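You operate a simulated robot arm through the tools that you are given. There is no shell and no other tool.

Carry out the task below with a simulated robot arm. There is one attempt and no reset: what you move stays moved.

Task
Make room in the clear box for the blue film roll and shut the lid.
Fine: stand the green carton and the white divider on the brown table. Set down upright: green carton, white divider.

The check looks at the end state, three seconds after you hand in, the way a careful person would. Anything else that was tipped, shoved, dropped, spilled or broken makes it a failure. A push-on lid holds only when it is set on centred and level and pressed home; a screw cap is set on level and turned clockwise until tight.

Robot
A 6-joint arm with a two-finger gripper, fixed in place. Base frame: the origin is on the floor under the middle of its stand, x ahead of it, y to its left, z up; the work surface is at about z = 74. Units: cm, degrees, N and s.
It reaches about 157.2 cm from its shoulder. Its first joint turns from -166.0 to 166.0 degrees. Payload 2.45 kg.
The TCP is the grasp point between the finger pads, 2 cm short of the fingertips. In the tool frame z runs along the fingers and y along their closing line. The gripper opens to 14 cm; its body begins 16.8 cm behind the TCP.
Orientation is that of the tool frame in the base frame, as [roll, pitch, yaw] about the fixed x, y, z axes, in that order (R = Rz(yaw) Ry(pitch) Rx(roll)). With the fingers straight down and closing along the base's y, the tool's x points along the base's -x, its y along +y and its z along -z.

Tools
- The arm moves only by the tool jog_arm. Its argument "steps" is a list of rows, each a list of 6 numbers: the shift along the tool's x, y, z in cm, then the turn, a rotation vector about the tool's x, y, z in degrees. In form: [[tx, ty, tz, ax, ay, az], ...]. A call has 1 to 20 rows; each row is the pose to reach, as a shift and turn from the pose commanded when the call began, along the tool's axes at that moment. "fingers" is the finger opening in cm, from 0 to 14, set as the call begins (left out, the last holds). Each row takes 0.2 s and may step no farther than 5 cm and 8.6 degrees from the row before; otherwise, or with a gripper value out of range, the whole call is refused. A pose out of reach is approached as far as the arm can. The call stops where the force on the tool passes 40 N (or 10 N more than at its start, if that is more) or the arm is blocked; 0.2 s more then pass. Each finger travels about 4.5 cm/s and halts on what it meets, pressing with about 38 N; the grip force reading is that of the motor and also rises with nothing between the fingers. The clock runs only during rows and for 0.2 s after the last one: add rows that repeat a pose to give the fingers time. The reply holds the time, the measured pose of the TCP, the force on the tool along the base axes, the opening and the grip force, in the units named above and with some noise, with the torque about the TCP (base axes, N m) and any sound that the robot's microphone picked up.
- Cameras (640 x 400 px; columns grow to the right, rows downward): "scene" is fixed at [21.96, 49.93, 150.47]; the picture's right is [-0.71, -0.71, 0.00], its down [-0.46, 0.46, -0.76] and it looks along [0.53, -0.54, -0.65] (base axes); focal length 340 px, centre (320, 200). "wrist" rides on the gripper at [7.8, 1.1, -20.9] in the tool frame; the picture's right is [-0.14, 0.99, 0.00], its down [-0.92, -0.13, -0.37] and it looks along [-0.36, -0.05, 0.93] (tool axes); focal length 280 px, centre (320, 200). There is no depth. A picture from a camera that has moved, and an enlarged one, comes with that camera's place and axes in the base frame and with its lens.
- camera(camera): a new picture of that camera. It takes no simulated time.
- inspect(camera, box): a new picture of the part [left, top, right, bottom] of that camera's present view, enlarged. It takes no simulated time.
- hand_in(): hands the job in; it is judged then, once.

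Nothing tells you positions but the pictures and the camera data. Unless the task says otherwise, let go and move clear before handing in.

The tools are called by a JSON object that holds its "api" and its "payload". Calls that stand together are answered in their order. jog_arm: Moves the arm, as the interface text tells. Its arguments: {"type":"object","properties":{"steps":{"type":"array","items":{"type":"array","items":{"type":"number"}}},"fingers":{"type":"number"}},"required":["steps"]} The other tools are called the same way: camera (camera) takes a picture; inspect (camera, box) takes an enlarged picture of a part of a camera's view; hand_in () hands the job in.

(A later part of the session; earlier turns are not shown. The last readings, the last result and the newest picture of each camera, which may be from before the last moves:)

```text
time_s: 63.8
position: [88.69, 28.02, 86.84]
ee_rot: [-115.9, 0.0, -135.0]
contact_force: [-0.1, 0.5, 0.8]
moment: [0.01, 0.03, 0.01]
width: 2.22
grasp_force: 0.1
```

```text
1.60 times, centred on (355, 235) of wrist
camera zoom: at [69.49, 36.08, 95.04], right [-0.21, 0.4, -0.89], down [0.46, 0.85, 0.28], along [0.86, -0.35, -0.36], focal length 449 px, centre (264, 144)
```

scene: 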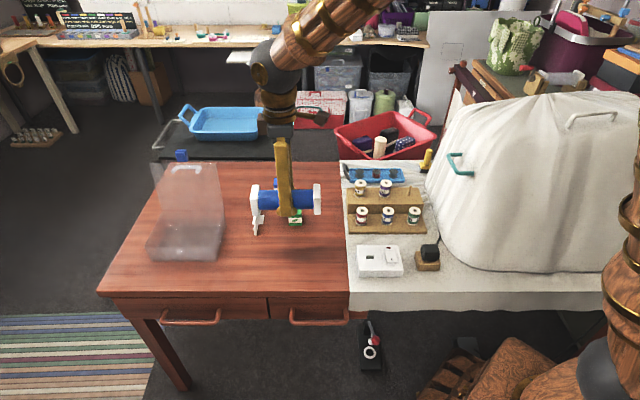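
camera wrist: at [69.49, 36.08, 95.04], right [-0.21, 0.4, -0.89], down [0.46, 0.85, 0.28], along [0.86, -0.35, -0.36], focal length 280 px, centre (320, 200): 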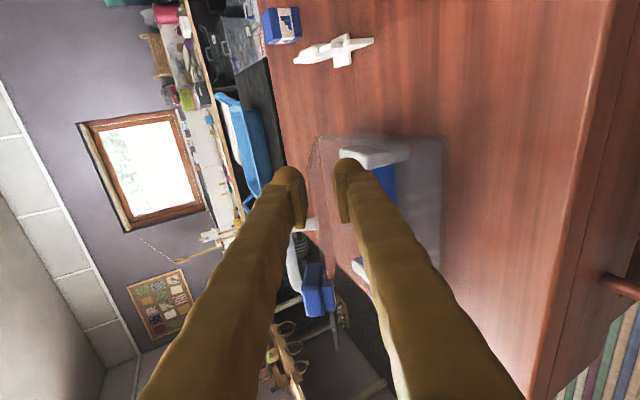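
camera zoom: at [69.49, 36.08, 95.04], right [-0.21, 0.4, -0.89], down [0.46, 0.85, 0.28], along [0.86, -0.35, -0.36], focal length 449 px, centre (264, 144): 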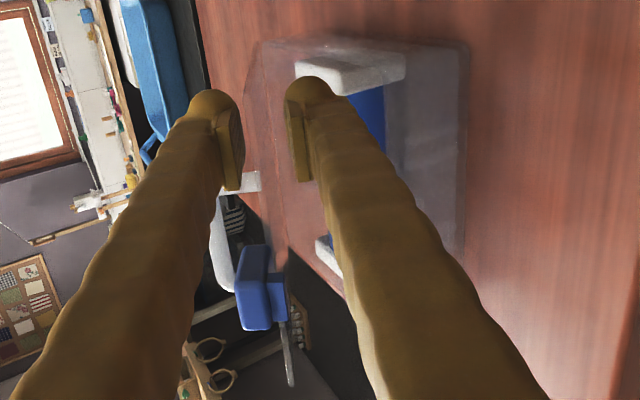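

I'll withdraw the fingers straight back along the tool axis so the lid is free, then look.

{"api": "jog_arm", "payload": {"steps": [[0, 0, -1.5, 0, 0, 0], [0, 0, -3, 0, 0, 0], [0, 0, -5, 0, 0, 0], [0, 0, -7, 0, 0, 0], [0, 0, -7, 0, 0, 0]]}}

{"api": "camera", "payload": {"camera": "wrist"}}

{"api": "inspect", "payload": {"camera": "wrist", "box": [230, 110, 450, 310]}}

```text
time_s: 65.0
position: [84.26, 32.49, 89.92]
ee_rot: [-115.9, 0.0, -135.1]
contact_force: [0.7, 0.9, 0.8]
moment: [-0.03, 0.02, 0.02]
width: 2.21
grasp_force: 0.1
```

```text
taken
camera wrist: at [65.08, 40.64, 98.1], right [-0.21, 0.4, -0.89], down [0.46, 0.85, 0.28], along [0.86, -0.35, -0.36], focal length 280 px, centre (320, 200)
```

wrist: 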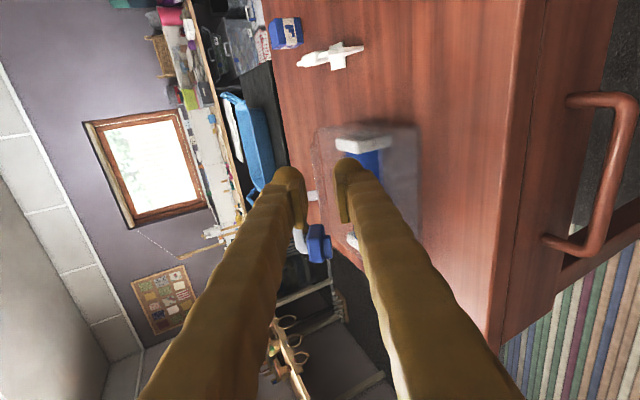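

```text
2.00 times, centred on (340, 210) of wrist
camera zoom: at [65.08, 40.64, 98.1], right [-0.21, 0.4, -0.89], down [0.46, 0.85, 0.28], along [0.86, -0.35, -0.36], focal length 561 px, centre (280, 180)
```

zoom: 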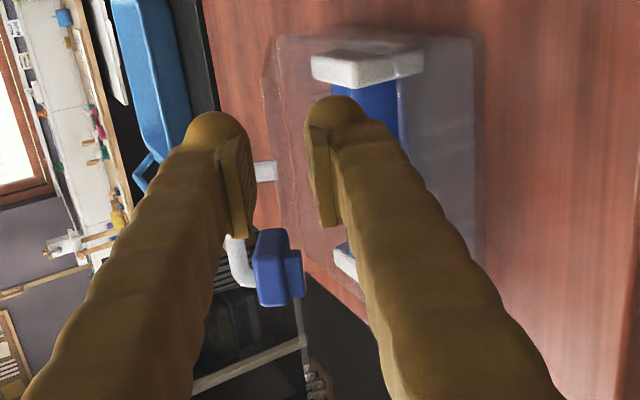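

The lid holds its angle. I'll raise the arm and return the gripper to vertical.

{"api": "jog_arm", "payload": {"steps": [[0, -1.8, -0.88, -8, 0, 0], [0, -3.6, -1.75, -16, 0, 0], [0, -5.4, -2.63, -24, 0, 0], [0, -7.2, -3.5, -32, 0, 0], [0, -9.0, -4.38, -40, 0, 0], [0, -10.8, -5.26, -48, 0, 0], [0, -10.8, -5.26, -56, 0, 0], [0, -10.8, -5.26, -64, 0, 0], [0, -10.8, -5.26, -64, 0, 0]], "fingers": 0}}

{"api": "camera", "payload": {"camera": "scene"}}

{"api": "inspect", "payload": {"camera": "scene", "box": [130, 150, 250, 270]}}

{"api": "camera", "payload": {"camera": "wrist"}}

```text
time_s: 67.0
position: [84.24, 32.57, 101.91]
ee_rot: [-180.0, 0.0, -135.0]
contact_force: [0.1, 0.0, -0.1]
moment: [0.01, -0.01, -0.01]
width: 0.01
grasp_force: 29.6
```

```text
taken
```

scene: 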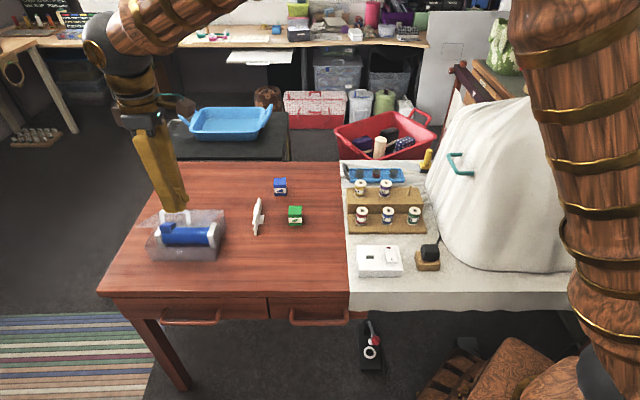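

```text
3.33 times, centred on (190, 210) of scene
camera zoom: at [21.96, 49.93, 150.47], right [-0.71, -0.71, 0.0], down [-0.46, 0.46, -0.76], along [0.53, -0.54, -0.65], focal length 1133 px, centre (753, 167)
```

zoom: 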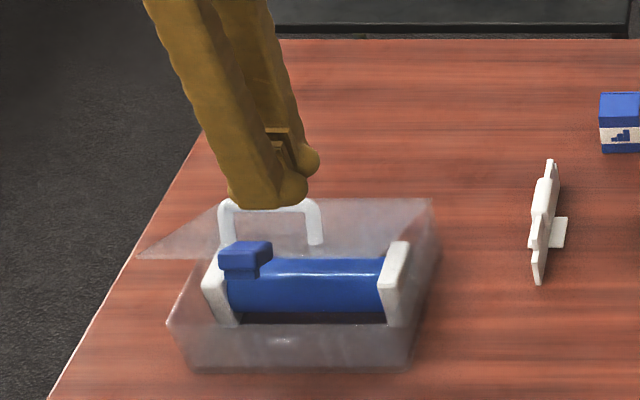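

```text
taken
camera wrist: at [77.93, 27.68, 122.75], right [-0.6, 0.8, 0.0], down [0.74, 0.56, 0.37], along [0.29, 0.22, -0.93], focal length 280 px, centre (320, 200)
```

wrist: 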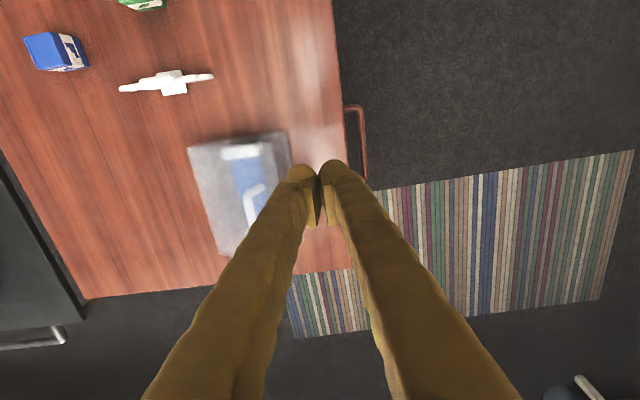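

The lid rests about 27° open, and the clip's lip hangs under the front edge. I'll bring the closed fingertips above the clip to press the lid down along its arc.

{"api": "jog_arm", "payload": {"steps": [[-2.3, -1.9, 1.5, 0, 0, 0], [-4.6, -3.8, 3, 0, 0, 0], [-6.9, -5.7, 5, 0, 0, 0], [-6.9, -5.7, 7.4, 0, 0, 0], [-6.9, -5.7, 7.4, 0, 0, 0]], "fingers": 0}}

{"api": "inspect", "payload": {"camera": "scene", "box": [130, 150, 250, 270]}}

{"api": "inspect", "payload": {"camera": "wrist", "box": [220, 80, 420, 260]}}

```text
time_s: 68.2
position: [93.01, 33.2, 94.42]
ee_rot: [180.0, 0.0, -135.0]
contact_force: [0.0, -0.4, 0.1]
moment: [0.01, 0.0, 0.04]
width: 0.0
grasp_force: 29.0
```

```text
3.33 times, centred on (190, 210) of scene
camera zoom: at [21.96, 49.93, 150.47], right [-0.71, -0.71, 0.0], down [-0.46, 0.46, -0.76], along [0.53, -0.54, -0.65], focal length 1133 px, centre (753, 167)
```

zoom: 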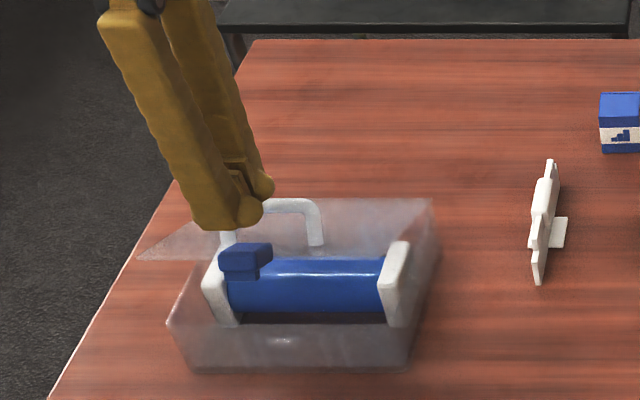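

```text
2.22 times, centred on (320, 170) of wrist
camera zoom: at [86.82, 28.55, 115.36], right [-0.6, 0.8, 0.0], down [0.74, 0.56, 0.37], along [0.29, 0.22, -0.93], focal length 623 px, centre (320, 267)
```

zoom: 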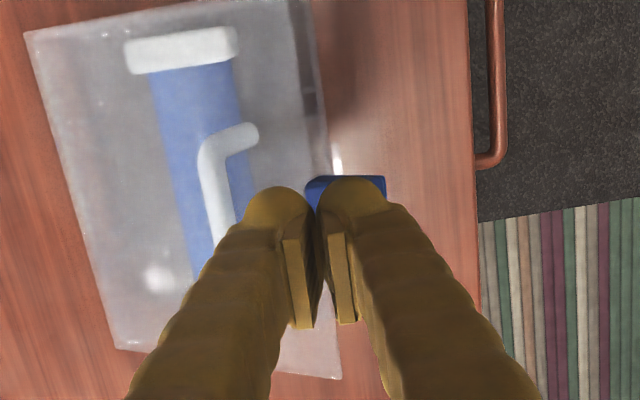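

{"api": "jog_arm", "payload": {"steps": [[-0.25, 1.2, 1, 0, 0, 0], [-0.25, 1.2, 3, 0, 0, 0], [-0.25, 1.2, 4.5, 0, 0, 0], [-0.25, 1.2, 4.5, 0, 0, 0]]}}

{"api": "inspect", "payload": {"camera": "scene", "box": [130, 170, 250, 270]}}

{"api": "inspect", "payload": {"camera": "wrist", "box": [220, 80, 420, 260]}}

```text
time_s: 69.2
position: [92.35, 34.35, 89.75]
ee_rot: [-179.9, 0.0, -135.0]
contact_force: [0.4, -0.4, 0.1]
moment: [-0.01, 0.01, 0.05]
width: 0.0
grasp_force: 29.2
```

```text
4.00 times, centred on (190, 220) of scene
camera zoom: at [21.96, 49.93, 150.47], right [-0.71, -0.71, 0.0], down [-0.46, 0.46, -0.76], along [0.53, -0.54, -0.65], focal length 1360 px, centre (840, 120)
```

zoom: 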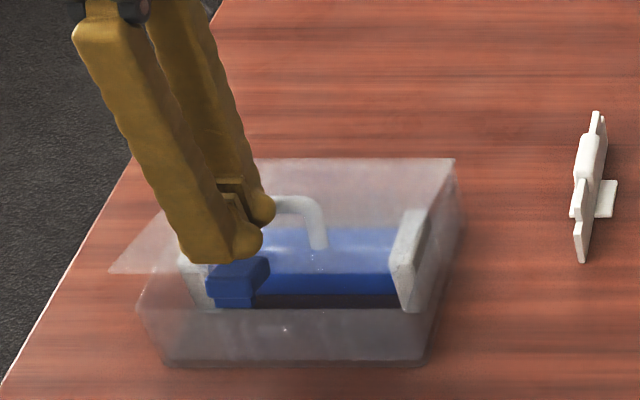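

```text
2.22 times, centred on (320, 170) of wrist
camera zoom: at [86.16, 29.54, 110.73], right [-0.6, 0.8, 0.0], down [0.74, 0.56, 0.37], along [0.29, 0.22, -0.93], focal length 623 px, centre (320, 267)
```

zoom: 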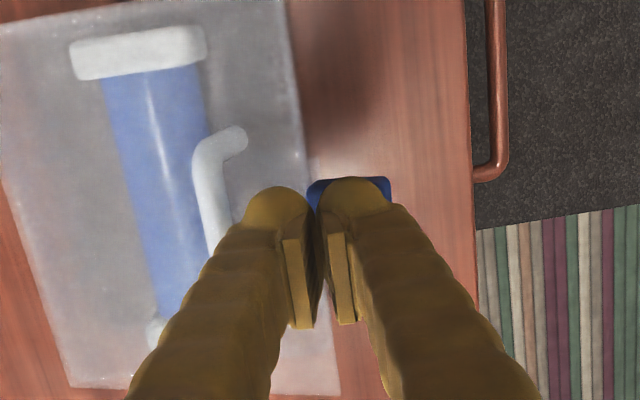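

Pressing works: the lid is moving down under the fingertips. I'll continue in small steps.

{"api": "jog_arm", "payload": {"steps": [[0, 0.3, 0.8, 0, 0, 0], [0, 0.5, 1.6, 0, 0, 0], [0, 0.7, 2.4, 0, 0, 0], [0, 0.8, 3.2, 0, 0, 0], [0, 0.9, 4.0, 0, 0, 0], [0, 0.9, 4.0, 0, 0, 0]]}}

{"api": "inspect", "payload": {"camera": "scene", "box": [130, 170, 250, 270]}}

{"api": "inspect", "payload": {"camera": "wrist", "box": [220, 80, 420, 260]}}

```text
time_s: 70.6
position: [91.76, 34.97, 85.81]
ee_rot: [180.0, -0.1, -134.9]
contact_force: [-0.7, 0.4, -0.2]
moment: [0.0, 0.02, 0.01]
width: 0.0
grasp_force: 29.1
```

```text
4.00 times, centred on (190, 220) of scene
camera zoom: at [21.96, 49.93, 150.47], right [-0.71, -0.71, 0.0], down [-0.46, 0.46, -0.76], along [0.53, -0.54, -0.65], focal length 1360 px, centre (840, 120)
```

zoom: 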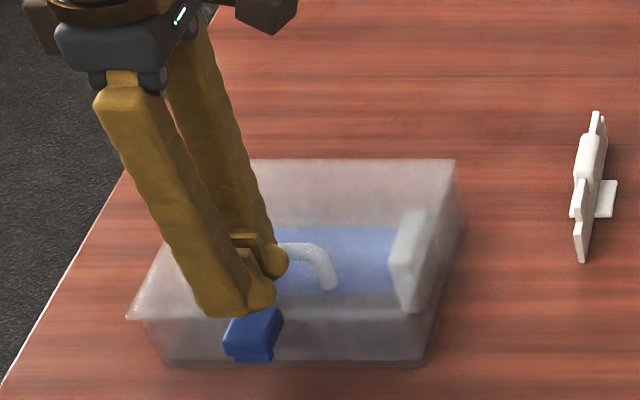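

```text
2.22 times, centred on (320, 170) of wrist
camera zoom: at [85.47, 30.14, 106.8], right [-0.6, 0.8, 0.0], down [0.74, 0.56, 0.37], along [0.29, 0.22, -0.93], focal length 623 px, centre (320, 267)
```

zoom: 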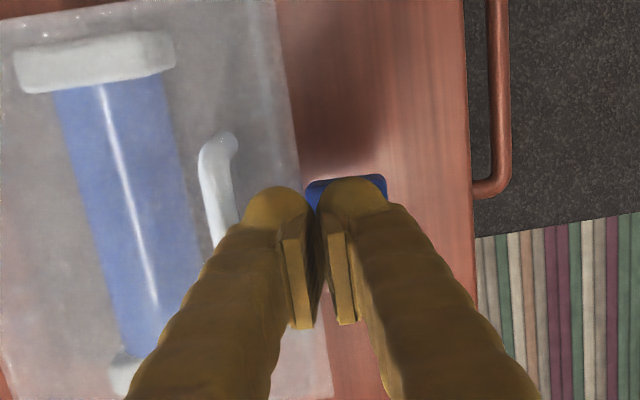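

{"api": "jog_arm", "payload": {"steps": [[0, 0, 0.4, 0, 0, 0], [0, 0, 0.8, 0, 0, 0], [0, 0, 0.8, 0, 0, 0]]}}

{"api": "inspect", "payload": {"camera": "scene", "box": [140, 200, 230, 270]}}

```text
time_s: 71.4
position: [91.71, 34.97, 85.28]
ee_rot: [180.0, 0.1, -134.9]
contact_force: [0.7, -0.1, 0.6]
moment: [0.01, -0.02, 0.02]
width: 0.0
grasp_force: 29.2
```

```text
5.71 times, centred on (185, 235) of scene
camera zoom: at [21.96, 49.93, 150.47], right [-0.71, -0.71, 0.0], down [-0.46, 0.46, -0.76], along [0.53, -0.54, -0.65], focal length 1942 px, centre (1091, 0)
```

zoom: 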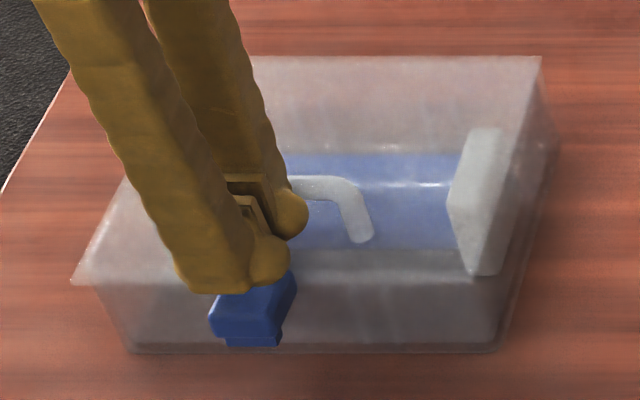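

{"api": "jog_arm", "payload": {"steps": [[0, 0, 0.3, 0, 0, 0], [0, 0, 0.6, 0, 0, 0], [0, 0, 0.6, 0, 0, 0]]}}

{"api": "jog_arm", "payload": {"steps": [[0, 0, 0.3, 0, 0, 0], [0, 0, 0.6, 0, 0, 0], [0, 0, 0.6, 0, 0, 0]]}}

{"api": "inspect", "payload": {"camera": "scene", "box": [140, 200, 230, 270]}}

{"api": "inspect", "payload": {"camera": "wrist", "box": [220, 80, 420, 260]}}

```text
time_s: 72.2
position: [91.74, 34.96, 84.48]
ee_rot: [180.0, -0.1, -135.0]
contact_force: [0.1, -0.9, 0.5]
moment: [0.01, 0.0, -0.03]
width: 0.01
grasp_force: 29.5
```

```text
time_s: 73.0
position: [91.82, 34.99, 83.94]
ee_rot: [-179.9, 0.0, -135.0]
contact_force: [-0.4, 0.2, 2.2]
moment: [0.02, -0.03, -0.02]
width: 0.0
grasp_force: 29.5
```

```text
5.71 times, centred on (185, 235) of scene
camera zoom: at [21.96, 49.93, 150.47], right [-0.71, -0.71, 0.0], down [-0.46, 0.46, -0.76], along [0.53, -0.54, -0.65], focal length 1942 px, centre (1091, 0)
```

zoom: 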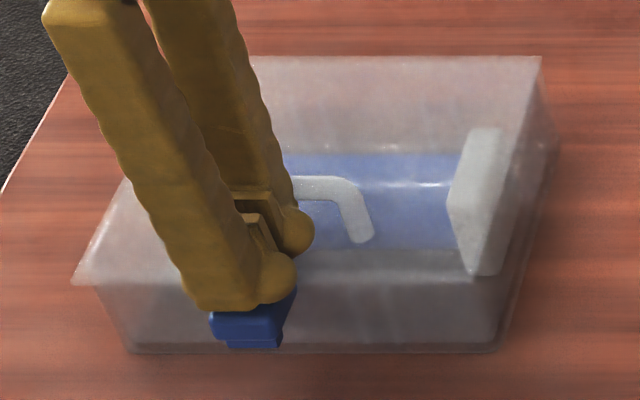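

```text
2.22 times, centred on (320, 170) of wrist
camera zoom: at [85.51, 30.15, 104.83], right [-0.6, 0.8, 0.0], down [0.74, 0.56, 0.37], along [0.29, 0.22, -0.93], focal length 623 px, centre (320, 267)
```

zoom: 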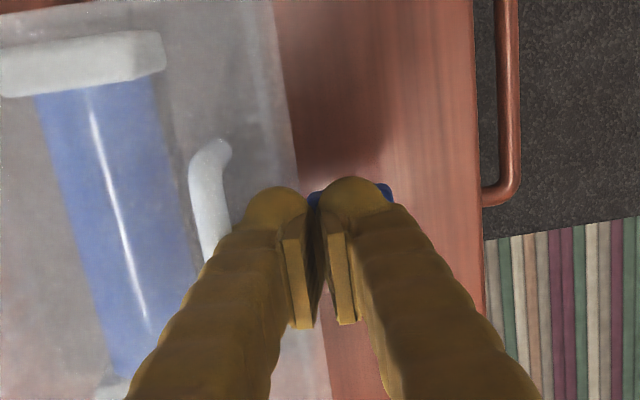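

Contact has begun. I'll press gently in small increments, watching the force and listening for a click.

{"api": "jog_arm", "payload": {"steps": [[0, 0, 0.15, 0, 0, 0], [0, 0, 0.3, 0, 0, 0], [0, 0, 0.3, 0, 0, 0]]}}

{"api": "jog_arm", "payload": {"steps": [[0, 0, 0.15, 0, 0, 0], [0, 0, 0.3, 0, 0, 0], [0, 0, 0.3, 0, 0, 0]]}}

{"api": "inspect", "payload": {"camera": "scene", "box": [140, 200, 230, 270]}}

```text
time_s: 73.8
position: [91.74, 34.93, 83.57]
ee_rot: [-180.0, -0.1, -135.0]
contact_force: [-1.3, 2.8, 4.7]
moment: [0.1, 0.0, -0.01]
width: 0.01
grasp_force: 29.5
```

```text
time_s: 74.6
position: [91.82, 34.89, 83.18]
ee_rot: [180.0, 0.0, -134.9]
contact_force: [-1.9, 2.4, 3.0]
moment: [0.04, 0.04, 0.01]
width: 0.02
grasp_force: 29.8
```

```text
5.71 times, centred on (185, 235) of scene
camera zoom: at [21.96, 49.93, 150.47], right [-0.71, -0.71, 0.0], down [-0.46, 0.46, -0.76], along [0.53, -0.54, -0.65], focal length 1942 px, centre (1091, 0)
```

zoom: 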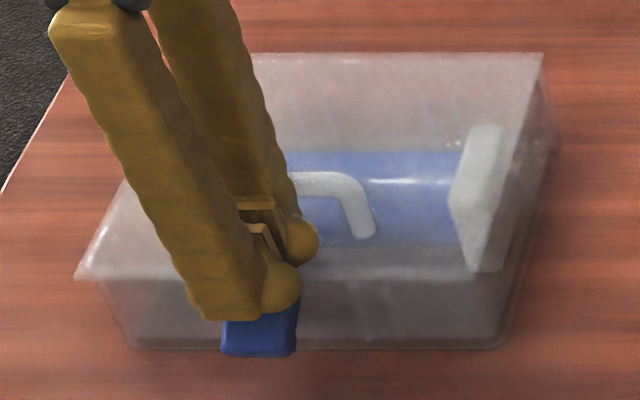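

The blue clip is a pivoting flap, and it has started folding down over the front. I'll lift off and take a clear look at it.

{"api": "jog_arm", "payload": {"steps": [[0, 0, -2, 0, 0, 0], [0, 0, -5, 0, 0, 0], [0, 0, -9, 0, 0, 0], [0, 0, -13, 0, 0, 0], [8, 0, -15, 0, 0, 0], [8, 0, -15, 0, 0, 0]]}}

{"api": "inspect", "payload": {"camera": "scene", "box": [140, 190, 240, 270]}}

{"api": "camera", "payload": {"camera": "wrist"}}

```text
refused: row 5 steps farther than a row can; nothing moved
```

```text
5.00 times, centred on (190, 230) of scene
camera zoom: at [21.96, 49.93, 150.47], right [-0.71, -0.71, 0.0], down [-0.46, 0.46, -0.76], along [0.53, -0.54, -0.65], focal length 1699 px, centre (970, 50)
```

zoom: 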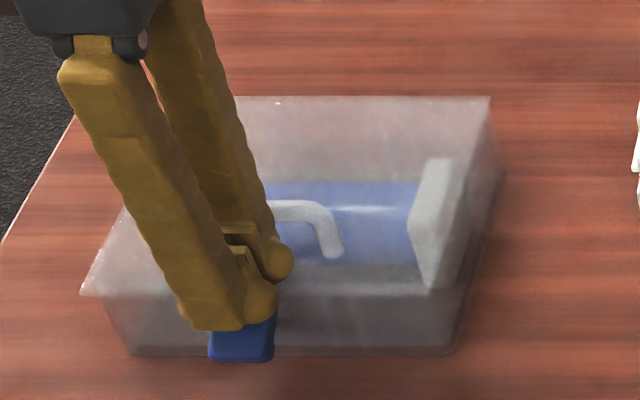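

```text
taken
camera wrist: at [85.51, 30.14, 104.15], right [-0.6, 0.8, 0.0], down [0.74, 0.56, 0.37], along [0.29, 0.22, -0.93], focal length 280 px, centre (320, 200)
```

wrist: 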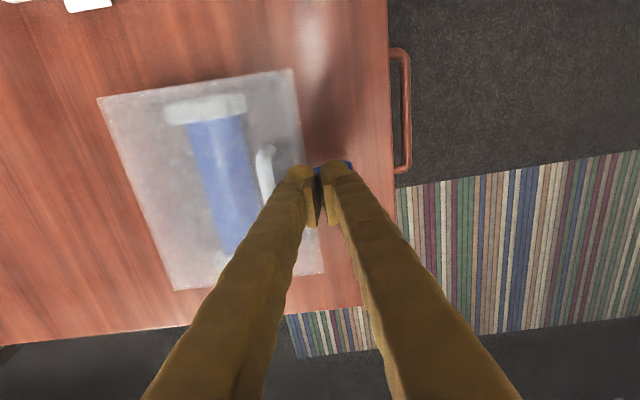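

{"api": "jog_arm", "payload": {"steps": [[0, 0, -2, 0, 0, 0], [0, 0, -5, 0, 0, 0], [0, 0, -9, 0, 0, 0], [0, 0, -13, 0, 0, 0], [0, 0, -17, 0, 0, 0], [4, 0, -18, 0, 0, 0], [8, 0, -18, 0, 0, 0], [8, 0, -18, 0, 0, 0]]}}

{"api": "inspect", "payload": {"camera": "scene", "box": [140, 190, 240, 270]}}

{"api": "camera", "payload": {"camera": "wrist"}}

{"api": "inspect", "payload": {"camera": "scene", "box": [150, 230, 200, 265]}}

```text
time_s: 76.4
position: [86.29, 29.23, 101.35]
ee_rot: [179.9, 0.1, -135.1]
contact_force: [0.7, -0.5, -0.1]
moment: [0.01, 0.02, 0.02]
width: 0.02
grasp_force: 29.4
```

```text
5.00 times, centred on (190, 230) of scene
camera zoom: at [21.96, 49.93, 150.47], right [-0.71, -0.71, 0.0], down [-0.46, 0.46, -0.76], along [0.53, -0.54, -0.65], focal length 1699 px, centre (970, 50)
```

zoom: 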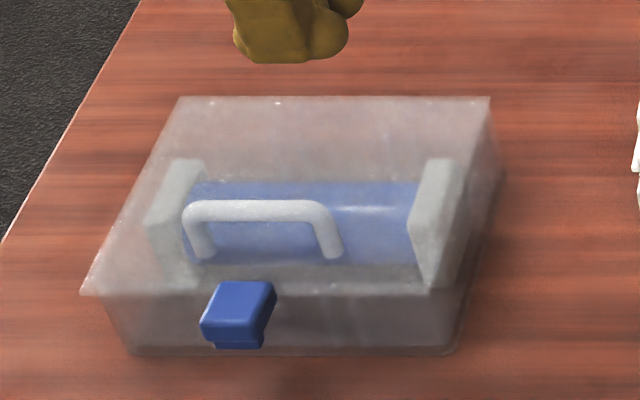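

```text
taken
camera wrist: at [80.02, 24.39, 122.31], right [-0.6, 0.8, 0.0], down [0.74, 0.56, 0.37], along [0.29, 0.22, -0.93], focal length 280 px, centre (320, 200)
```

wrist: 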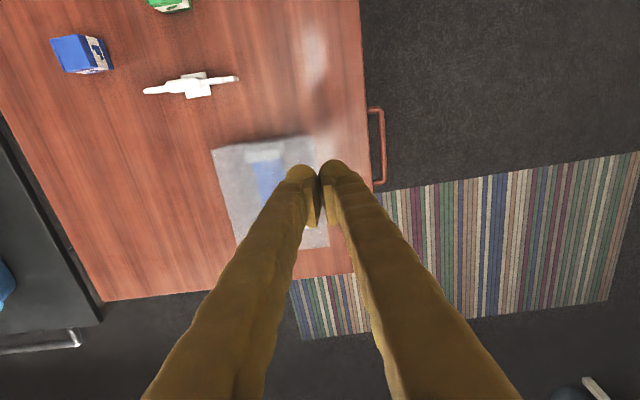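

```text
11.43 times, centred on (175, 248) of scene
camera zoom: at [21.96, 49.93, 150.47], right [-0.71, -0.71, 0.0], down [-0.46, 0.46, -0.76], along [0.53, -0.54, -0.65], focal length 3884 px, centre (1977, -343)
```

zoom: 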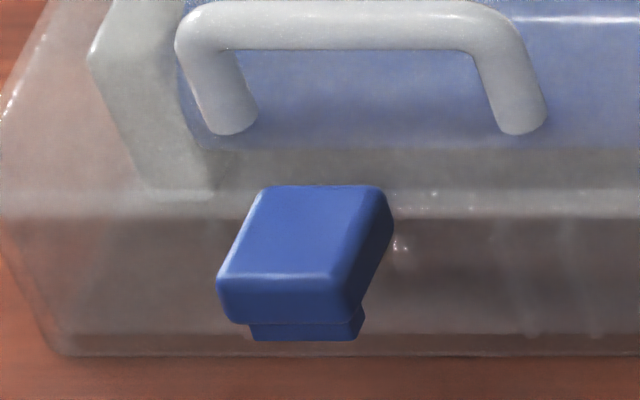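

The clip is a spring-loaded flap on the lid's front edge, with a ridge underneath that must snap onto the catch on the front wall. I'll take a look from the front with the wrist camera to plan it.

{"api": "jog_arm", "payload": {"steps": [[-1, 1.2, 1, 7.5, 0, 0], [-2, 2.4, 2.5, 15, 0, 0], [-3, 3.6, 4.5, 22.5, 0, 0], [-4, 4.8, 6.5, 30, 0, 0], [-5, 6, 8.5, 37.5, 0, 0], [-6, 7.2, 10.5, 45, 0, 0], [-7, 8.3, 12.5, 52.5, 0, 0], [-7.8, 9.35, 14, 60, 0, 0], [-7.8, 9.35, 14, 60, 0, 0]], "fingers": 10}}

{"api": "camera", "payload": {"camera": "wrist"}}

{"api": "inspect", "payload": {"camera": "wrist", "box": [260, 110, 420, 260]}}

```text
time_s: 78.4
position: [85.08, 41.46, 87.16]
ee_rot: [-120.0, 0.0, -134.9]
contact_force: [-0.4, -0.6, -0.3]
moment: [-0.01, -0.02, 0.0]
width: 10.03
grasp_force: 0.0
```

```text
taken
camera wrist: at [66.36, 49.1, 96.77], right [-0.25, 0.45, -0.86], down [0.47, 0.83, 0.29], along [0.85, -0.33, -0.42], focal length 280 px, centre (320, 200)
```

wrist: 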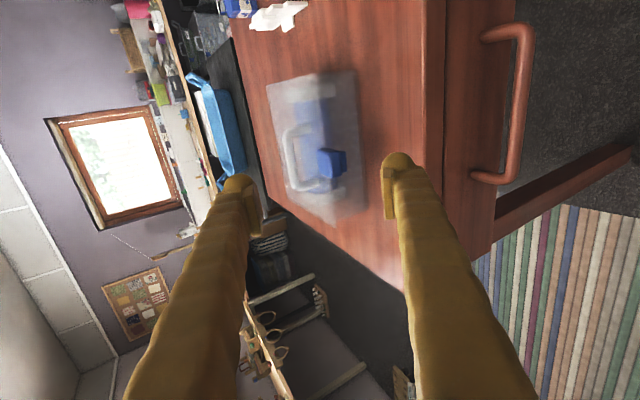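

```text
2.67 times, centred on (340, 185) of wrist
camera zoom: at [66.36, 49.1, 96.77], right [-0.25, 0.45, -0.86], down [0.47, 0.83, 0.29], along [0.85, -0.33, -0.42], focal length 748 px, centre (267, 240)
```

zoom: 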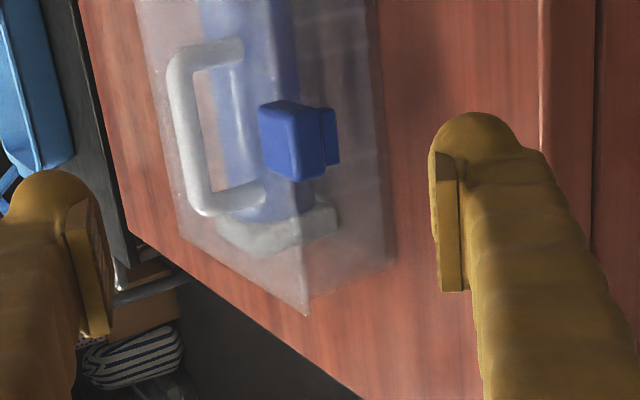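

{"api": "inspect", "payload": {"camera": "wrist", "box": [305, 135, 365, 195]}}

{"api": "inspect", "payload": {"camera": "scene", "box": [150, 225, 210, 265]}}

```text
6.67 times, centred on (335, 165) of wrist
camera zoom: at [66.36, 49.1, 96.77], right [-0.25, 0.45, -0.86], down [0.47, 0.83, 0.29], along [0.85, -0.33, -0.42], focal length 1869 px, centre (220, 433)
```

zoom: 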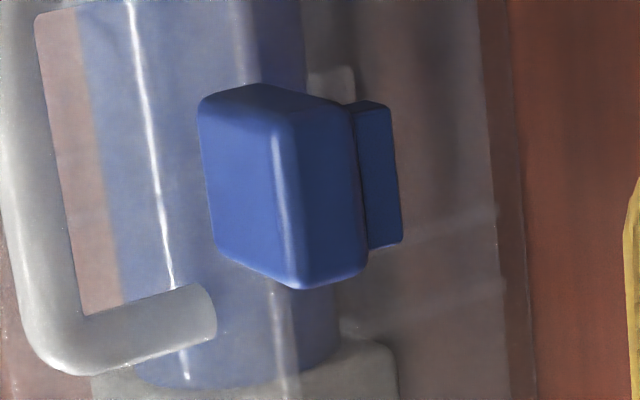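

```text
10.00 times, centred on (180, 245) of scene
camera zoom: at [21.96, 49.93, 150.47], right [-0.71, -0.71, 0.0], down [-0.46, 0.46, -0.76], along [0.53, -0.54, -0.65], focal length 3399 px, centre (1720, -250)
```

zoom: 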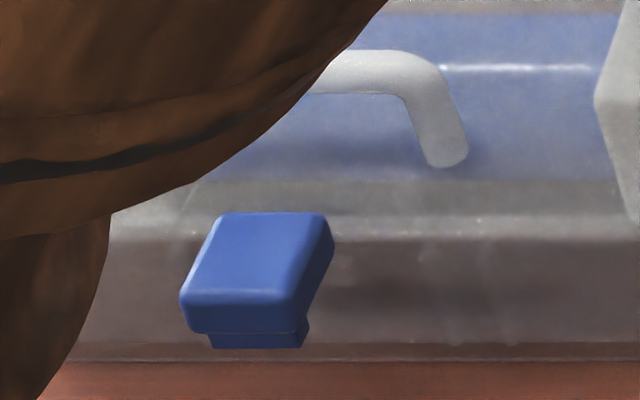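

The flap must fold down about the lid's front edge and snap onto the wall catch. I'll tilt the gripper about 25°: the front finger will fold the flap down, the back finger will sit behind the handle bar, and squeezing will then not push the box away. First, a move to a tilted hover.

{"api": "jog_arm", "payload": {"steps": [[0, -3.46, -2.0, -7, 0, 0], [0, -6.93, -4.0, -14, 0, 0], [0, -9.11, -1.22, -21, 0, 0], [0, -10.86, 1.81, -28, 0, 0], [0, -12.49, 5.03, -35, 0, 0], [0, -12.49, 5.03, -35, 0, 0]], "fingers": 8}}

{"api": "camera", "payload": {"camera": "wrist"}}

{"api": "inspect", "payload": {"camera": "wrist", "box": [220, 80, 420, 260]}}

{"api": "inspect", "payload": {"camera": "scene", "box": [130, 150, 250, 270]}}

```text
time_s: 79.8
position: [92.72, 33.79, 95.37]
ee_rot: [-155.1, 0.0, -135.0]
contact_force: [0.3, -0.3, 0.0]
moment: [0.0, -0.01, -0.01]
width: 8.01
grasp_force: 0.0
```

```text
taken
camera wrist: at [80.27, 35.08, 113.83], right [-0.54, 0.73, -0.42], down [0.62, 0.68, 0.39], along [0.57, -0.05, -0.82], focal length 280 px, centre (320, 200)
```

wrist: 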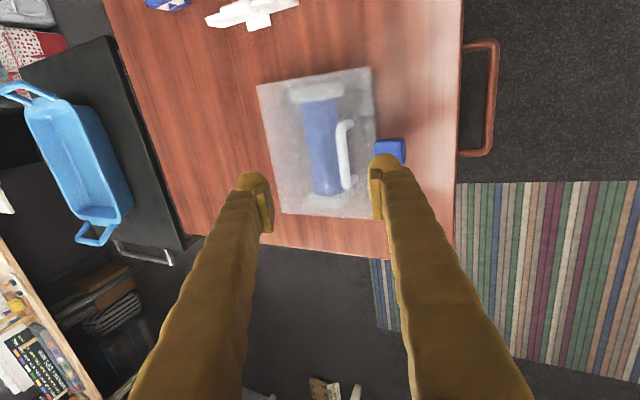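

```text
2.22 times, centred on (320, 170) of wrist
camera zoom: at [80.27, 35.08, 113.83], right [-0.54, 0.73, -0.42], down [0.62, 0.68, 0.39], along [0.57, -0.05, -0.82], focal length 623 px, centre (320, 267)
```

zoom: 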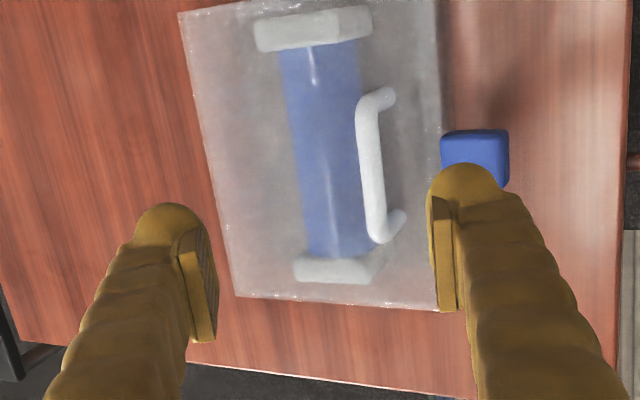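

```text
3.33 times, centred on (190, 210) of scene
camera zoom: at [21.96, 49.93, 150.47], right [-0.71, -0.71, 0.0], down [-0.46, 0.46, -0.76], along [0.53, -0.54, -0.65], focal length 1133 px, centre (753, 167)
```

zoom: 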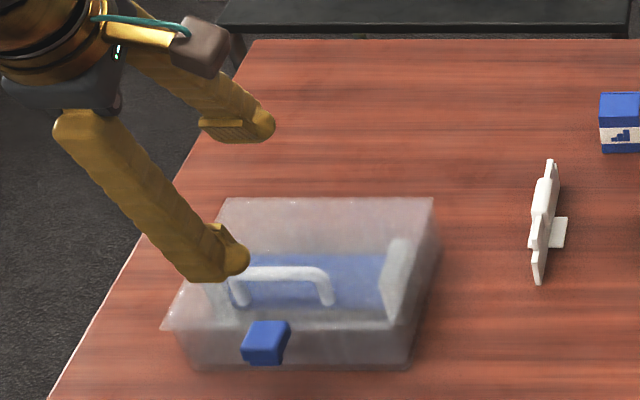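

{"api": "jog_arm", "payload": {"steps": [[0, 1.35, 2.6, 0, 0, 0], [0, 2.7, 5.2, 0, 0, 0], [0, 4.04, 7.77, 0, 0, 0], [0, 4.04, 7.77, 0, 0, 0]], "fingers": 9}}

{"api": "inspect", "payload": {"camera": "wrist", "box": [220, 80, 420, 260]}}

{"api": "inspect", "payload": {"camera": "scene", "box": [130, 180, 250, 270]}}

```text
time_s: 80.8
position: [92.49, 34.25, 86.83]
ee_rot: [-154.9, 0.0, -135.0]
contact_force: [0.8, -0.2, 0.0]
moment: [-0.03, 0.0, 0.03]
width: 9.01
grasp_force: 0.2
```

```text
2.22 times, centred on (320, 170) of wrist
camera zoom: at [80.0, 35.71, 105.3], right [-0.54, 0.73, -0.42], down [0.62, 0.68, 0.39], along [0.57, -0.05, -0.82], focal length 623 px, centre (320, 267)
```

zoom: 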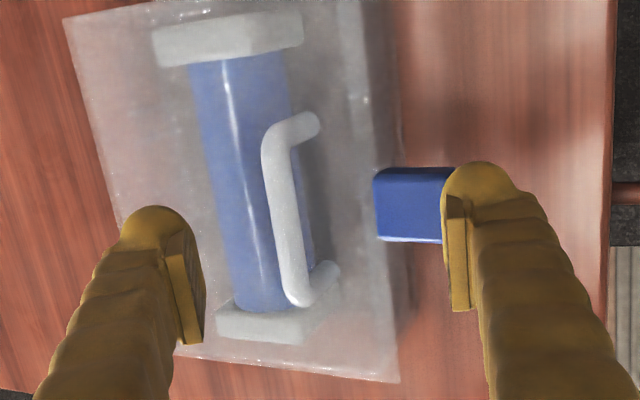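

```text
4.44 times, centred on (190, 225) of scene
camera zoom: at [21.96, 49.93, 150.47], right [-0.71, -0.71, 0.0], down [-0.46, 0.46, -0.76], along [0.53, -0.54, -0.65], focal length 1511 px, centre (898, 89)
```

zoom: 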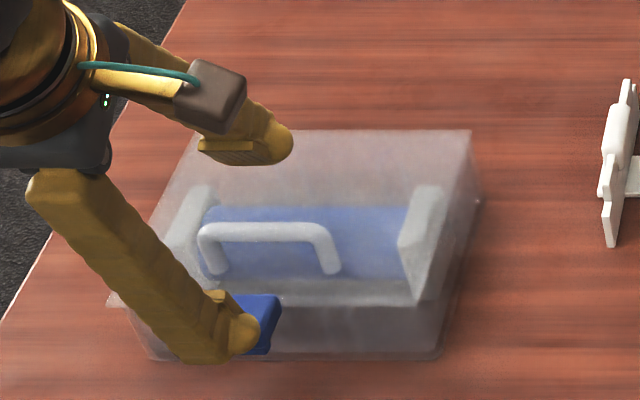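

The front fingertip is over the flap's end, and the back finger is clear behind the handle. I'll press down onto the flap in small steps.

{"api": "jog_arm", "payload": {"steps": [[0, 0.058, 1.19, 0, 0, 0], [0, 0.27, 1.64, 0, 0, 0], [0, 0.48, 2.09, 0, 0, 0], [0, 0.69, 2.55, 0, 0, 0], [0, 0.9, 3.0, 0, 0, 0], [0, 0.9, 3.0, 0, 0, 0]]}}

{"api": "inspect", "payload": {"camera": "wrist", "box": [220, 80, 420, 260]}}

{"api": "inspect", "payload": {"camera": "scene", "box": [130, 190, 230, 270]}}

```text
time_s: 82.2
position: [92.55, 33.94, 83.87]
ee_rot: [-155.1, -0.1, -134.9]
contact_force: [-0.7, 0.3, 0.4]
moment: [0.01, -0.01, 0.02]
width: 8.97
grasp_force: 0.0
```

```text
2.22 times, centred on (320, 170) of wrist
camera zoom: at [80.12, 35.3, 102.3], right [-0.54, 0.73, -0.42], down [0.62, 0.68, 0.39], along [0.57, -0.05, -0.82], focal length 623 px, centre (320, 267)
```

zoom: 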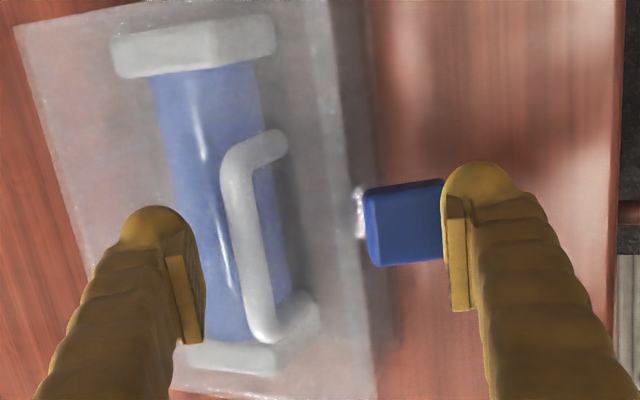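

```text
5.00 times, centred on (180, 230) of scene
camera zoom: at [21.96, 49.93, 150.47], right [-0.71, -0.71, 0.0], down [-0.46, 0.46, -0.76], along [0.53, -0.54, -0.65], focal length 1699 px, centre (1020, 50)
```

zoom: 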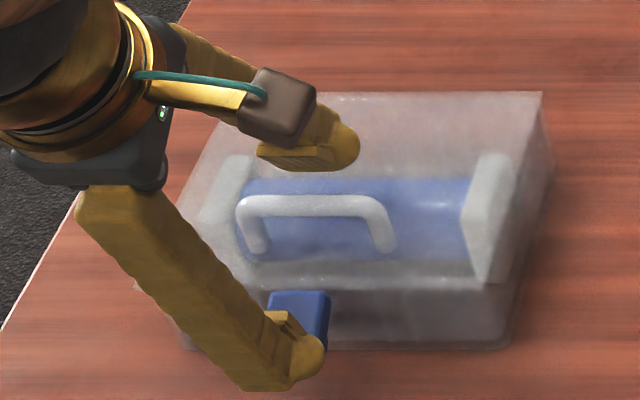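

{"api": "inspect", "payload": {"camera": "wrist", "box": [310, 120, 390, 180]}}

{"api": "inspect", "payload": {"camera": "scene", "box": [160, 230, 210, 270]}}

```text
6.67 times, centred on (350, 150) of wrist
camera zoom: at [80.12, 35.3, 102.3], right [-0.54, 0.73, -0.42], down [0.62, 0.68, 0.39], along [0.57, -0.05, -0.82], focal length 1869 px, centre (120, 533)
```

zoom: 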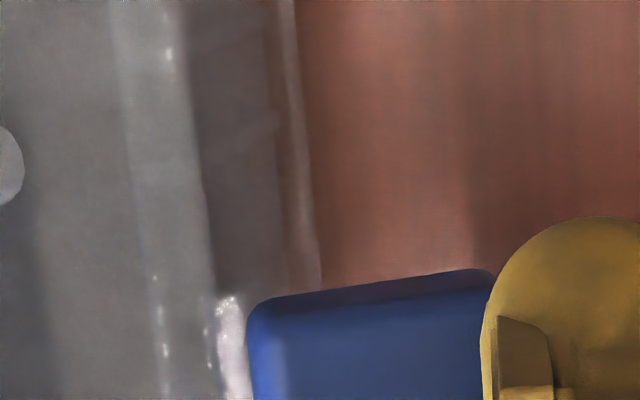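

```text
10.00 times, centred on (185, 250) of scene
camera zoom: at [21.96, 49.93, 150.47], right [-0.71, -0.71, 0.0], down [-0.46, 0.46, -0.76], along [0.53, -0.54, -0.65], focal length 3399 px, centre (1670, -300)
```

zoom: 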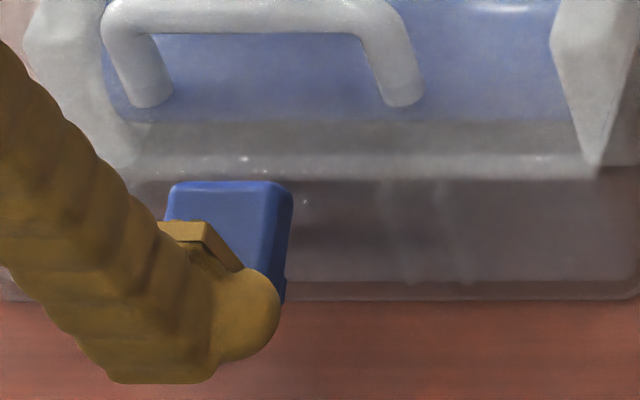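

The flap is folding down with little force. I'll continue the arc with the front fingertip.

{"api": "jog_arm", "payload": {"steps": [[0, 0.03, 0.43, 0, 0, 0], [0, 0.066, 0.852, 0, 0, 0], [0, 0.01, 1.2, 0, 0, 0], [0, -0.042, 1.564, 0, 0, 0], [0, -0.042, 1.564, 0, 0, 0]]}}

{"api": "inspect", "payload": {"camera": "wrist", "box": [220, 80, 420, 260]}}

{"api": "inspect", "payload": {"camera": "scene", "box": [140, 200, 220, 270]}}

```text
time_s: 83.4
position: [93.04, 33.37, 82.33]
ee_rot: [-155.0, 0.0, -135.0]
contact_force: [0.5, 0.6, 0.5]
moment: [-0.05, -0.05, 0.01]
width: 9.01
grasp_force: 0.1
```

```text
2.22 times, centred on (320, 170) of wrist
camera zoom: at [80.56, 34.77, 100.87], right [-0.54, 0.73, -0.42], down [0.62, 0.68, 0.39], along [0.57, -0.05, -0.82], focal length 623 px, centre (320, 267)
```

zoom: 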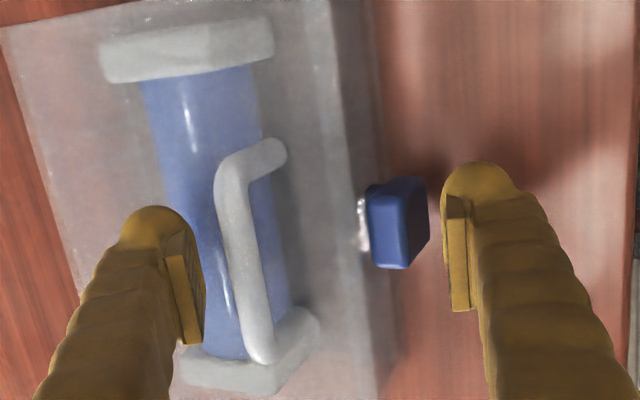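

```text
5.71 times, centred on (180, 235) of scene
camera zoom: at [21.96, 49.93, 150.47], right [-0.71, -0.71, 0.0], down [-0.46, 0.46, -0.76], along [0.53, -0.54, -0.65], focal length 1942 px, centre (1120, 0)
```

zoom: 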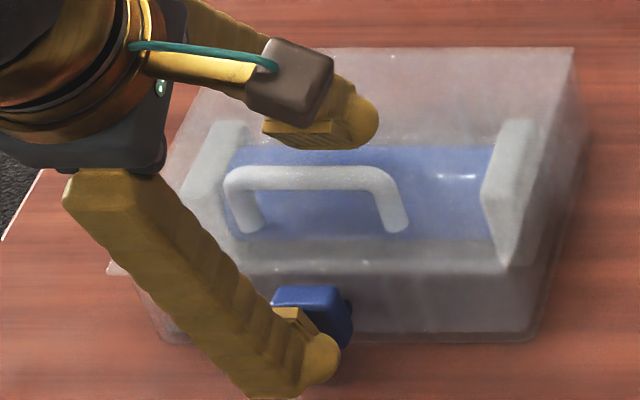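

{"api": "inspect", "payload": {"camera": "wrist", "box": [315, 125, 385, 180]}}

{"api": "inspect", "payload": {"camera": "scene", "box": [165, 235, 205, 267]}}

```text
7.27 times, centred on (350, 152) of wrist
camera zoom: at [80.56, 34.77, 100.87], right [-0.54, 0.73, -0.42], down [0.62, 0.68, 0.39], along [0.57, -0.05, -0.82], focal length 2039 px, centre (102, 546)
```

zoom: 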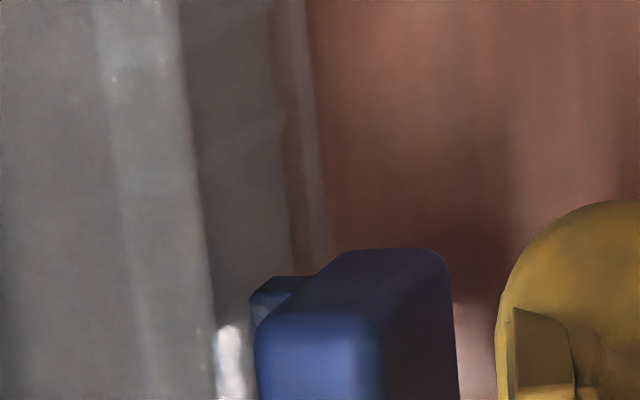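

```text
12.50 times, centred on (185, 251) of scene
camera zoom: at [21.96, 49.93, 150.47], right [-0.71, -0.71, 0.0], down [-0.46, 0.46, -0.76], along [0.53, -0.54, -0.65], focal length 4248 px, centre (2008, -438)
```

zoom: 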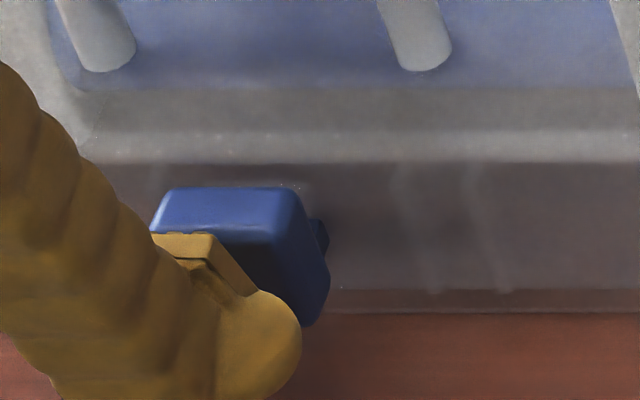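

The flap is nearly vertical, with the ridge facing the catch. I'll close the fingers gradually to press it home, with the back finger approaching the handle bar.

{"api": "jog_arm", "payload": {"steps": [[0, 0, 0, 0, 0, 0], [0, 0, 0, 0, 0, 0]], "fingers": 8.2}}

{"api": "jog_arm", "payload": {"steps": [[0, 0, 0, 0, 0, 0], [0, 0, 0, 0, 0, 0]], "fingers": 7.6}}

{"api": "inspect", "payload": {"camera": "wrist", "box": [220, 80, 420, 260]}}

{"api": "inspect", "payload": {"camera": "scene", "box": [140, 200, 220, 270]}}

```text
time_s: 84.0
position: [93.02, 33.34, 82.33]
ee_rot: [-155.0, 0.0, -135.0]
contact_force: [-0.6, 0.4, -0.2]
moment: [0.01, -0.03, -0.02]
width: 8.18
grasp_force: 0.1
```

```text
time_s: 84.6
position: [92.97, 33.35, 82.44]
ee_rot: [-155.0, -0.1, -135.1]
contact_force: [-0.9, -0.1, 0.3]
moment: [0.03, 0.0, 0.01]
width: 7.63
grasp_force: 0.0
```

```text
2.22 times, centred on (320, 170) of wrist
camera zoom: at [80.56, 34.77, 100.88], right [-0.54, 0.73, -0.42], down [0.62, 0.68, 0.39], along [0.57, -0.05, -0.82], focal length 623 px, centre (320, 267)
```

zoom: 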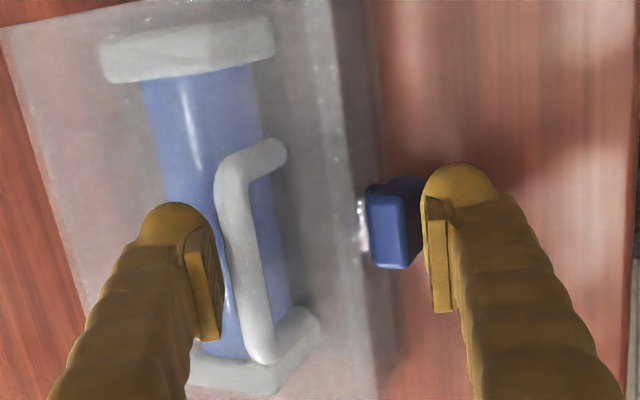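

```text
5.71 times, centred on (180, 235) of scene
camera zoom: at [21.96, 49.93, 150.47], right [-0.71, -0.71, 0.0], down [-0.46, 0.46, -0.76], along [0.53, -0.54, -0.65], focal length 1942 px, centre (1120, 0)
```

zoom: 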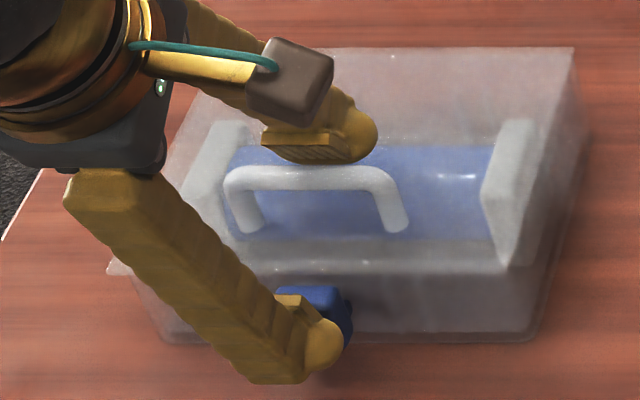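

{"api": "jog_arm", "payload": {"steps": [[0, 0, 0, 0, 0, 0], [0, 0, 0, 0, 0, 0]], "fingers": 7.0}}

{"api": "jog_arm", "payload": {"steps": [[0, 0, 0, 0, 0, 0], [0, 0, 0, 0, 0, 0]], "fingers": 6.5}}

{"api": "inspect", "payload": {"camera": "wrist", "box": [220, 80, 420, 260]}}

{"api": "inspect", "payload": {"camera": "scene", "box": [140, 200, 220, 270]}}

```text
time_s: 85.2
position: [92.88, 33.47, 82.54]
ee_rot: [-155.0, 0.0, -135.0]
contact_force: [-0.8, 1.1, -0.2]
moment: [-0.01, 0.0, -0.02]
width: 7.01
grasp_force: 0.0
```

```text
time_s: 85.8
position: [92.88, 33.45, 82.41]
ee_rot: [-155.0, 0.1, -134.9]
contact_force: [-0.5, 0.0, -1.1]
moment: [0.01, 0.01, 0.03]
width: 6.48
grasp_force: 0.1
```

```text
2.22 times, centred on (320, 170) of wrist
camera zoom: at [80.56, 34.77, 100.88], right [-0.54, 0.73, -0.42], down [0.62, 0.68, 0.39], along [0.57, -0.05, -0.82], focal length 623 px, centre (320, 267)
```

zoom: 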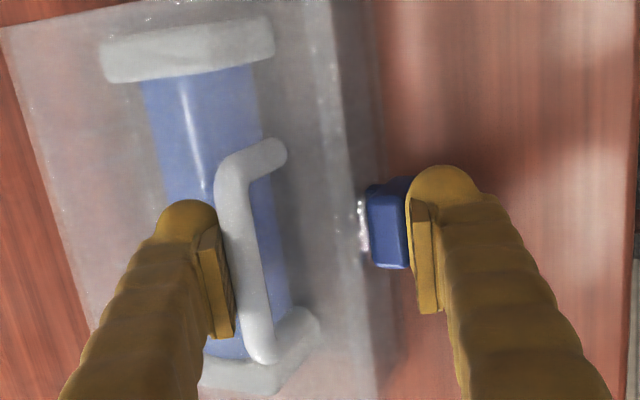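

```text
5.71 times, centred on (180, 235) of scene
camera zoom: at [21.96, 49.93, 150.47], right [-0.71, -0.71, 0.0], down [-0.46, 0.46, -0.76], along [0.53, -0.54, -0.65], focal length 1942 px, centre (1120, 0)
```

zoom: 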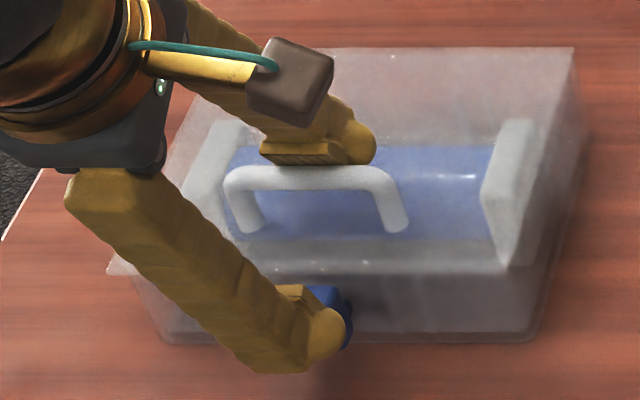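

{"api": "jog_arm", "payload": {"steps": [[0, 0, 0, 0, 0, 0], [0, 0, 0, 0, 0, 0]], "fingers": 6.2}}

{"api": "jog_arm", "payload": {"steps": [[0, 0, 0, 0, 0, 0], [0, 0, 0, 0, 0, 0]], "fingers": 5.9}}

{"api": "inspect", "payload": {"camera": "wrist", "box": [220, 80, 420, 260]}}

{"api": "inspect", "payload": {"camera": "wrist", "box": [315, 125, 385, 180]}}

```text
time_s: 86.4
position: [93.02, 33.42, 82.33]
ee_rot: [-155.0, 0.0, -135.0]
contact_force: [2.2, 0.1, 2.6]
moment: [0.1, 0.06, 0.02]
width: 6.47
grasp_force: 4.6
```

```text
time_s: 87.0
position: [93.04, 33.45, 82.49]
ee_rot: [-155.0, 0.0, -135.0]
contact_force: [-6.0, 3.2, 13.9]
moment: [0.58, 0.52, 0.0]
width: 6.18
grasp_force: 38.2
```

```text
2.22 times, centred on (320, 170) of wrist
camera zoom: at [80.54, 34.8, 100.98], right [-0.54, 0.73, -0.42], down [0.62, 0.68, 0.39], along [0.57, -0.05, -0.82], focal length 623 px, centre (320, 267)
```

zoom: 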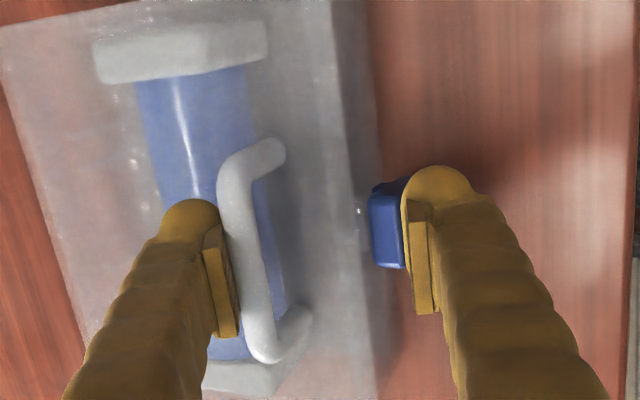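

```text
7.27 times, centred on (350, 152) of wrist
camera zoom: at [80.54, 34.8, 100.98], right [-0.54, 0.73, -0.42], down [0.62, 0.68, 0.39], along [0.57, -0.05, -0.82], focal length 2039 px, centre (102, 546)
```

zoom: 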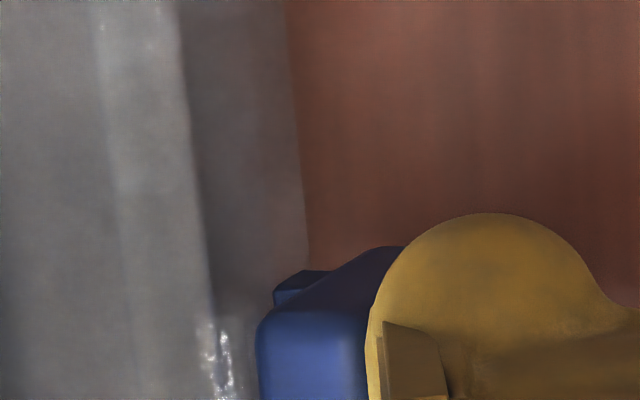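

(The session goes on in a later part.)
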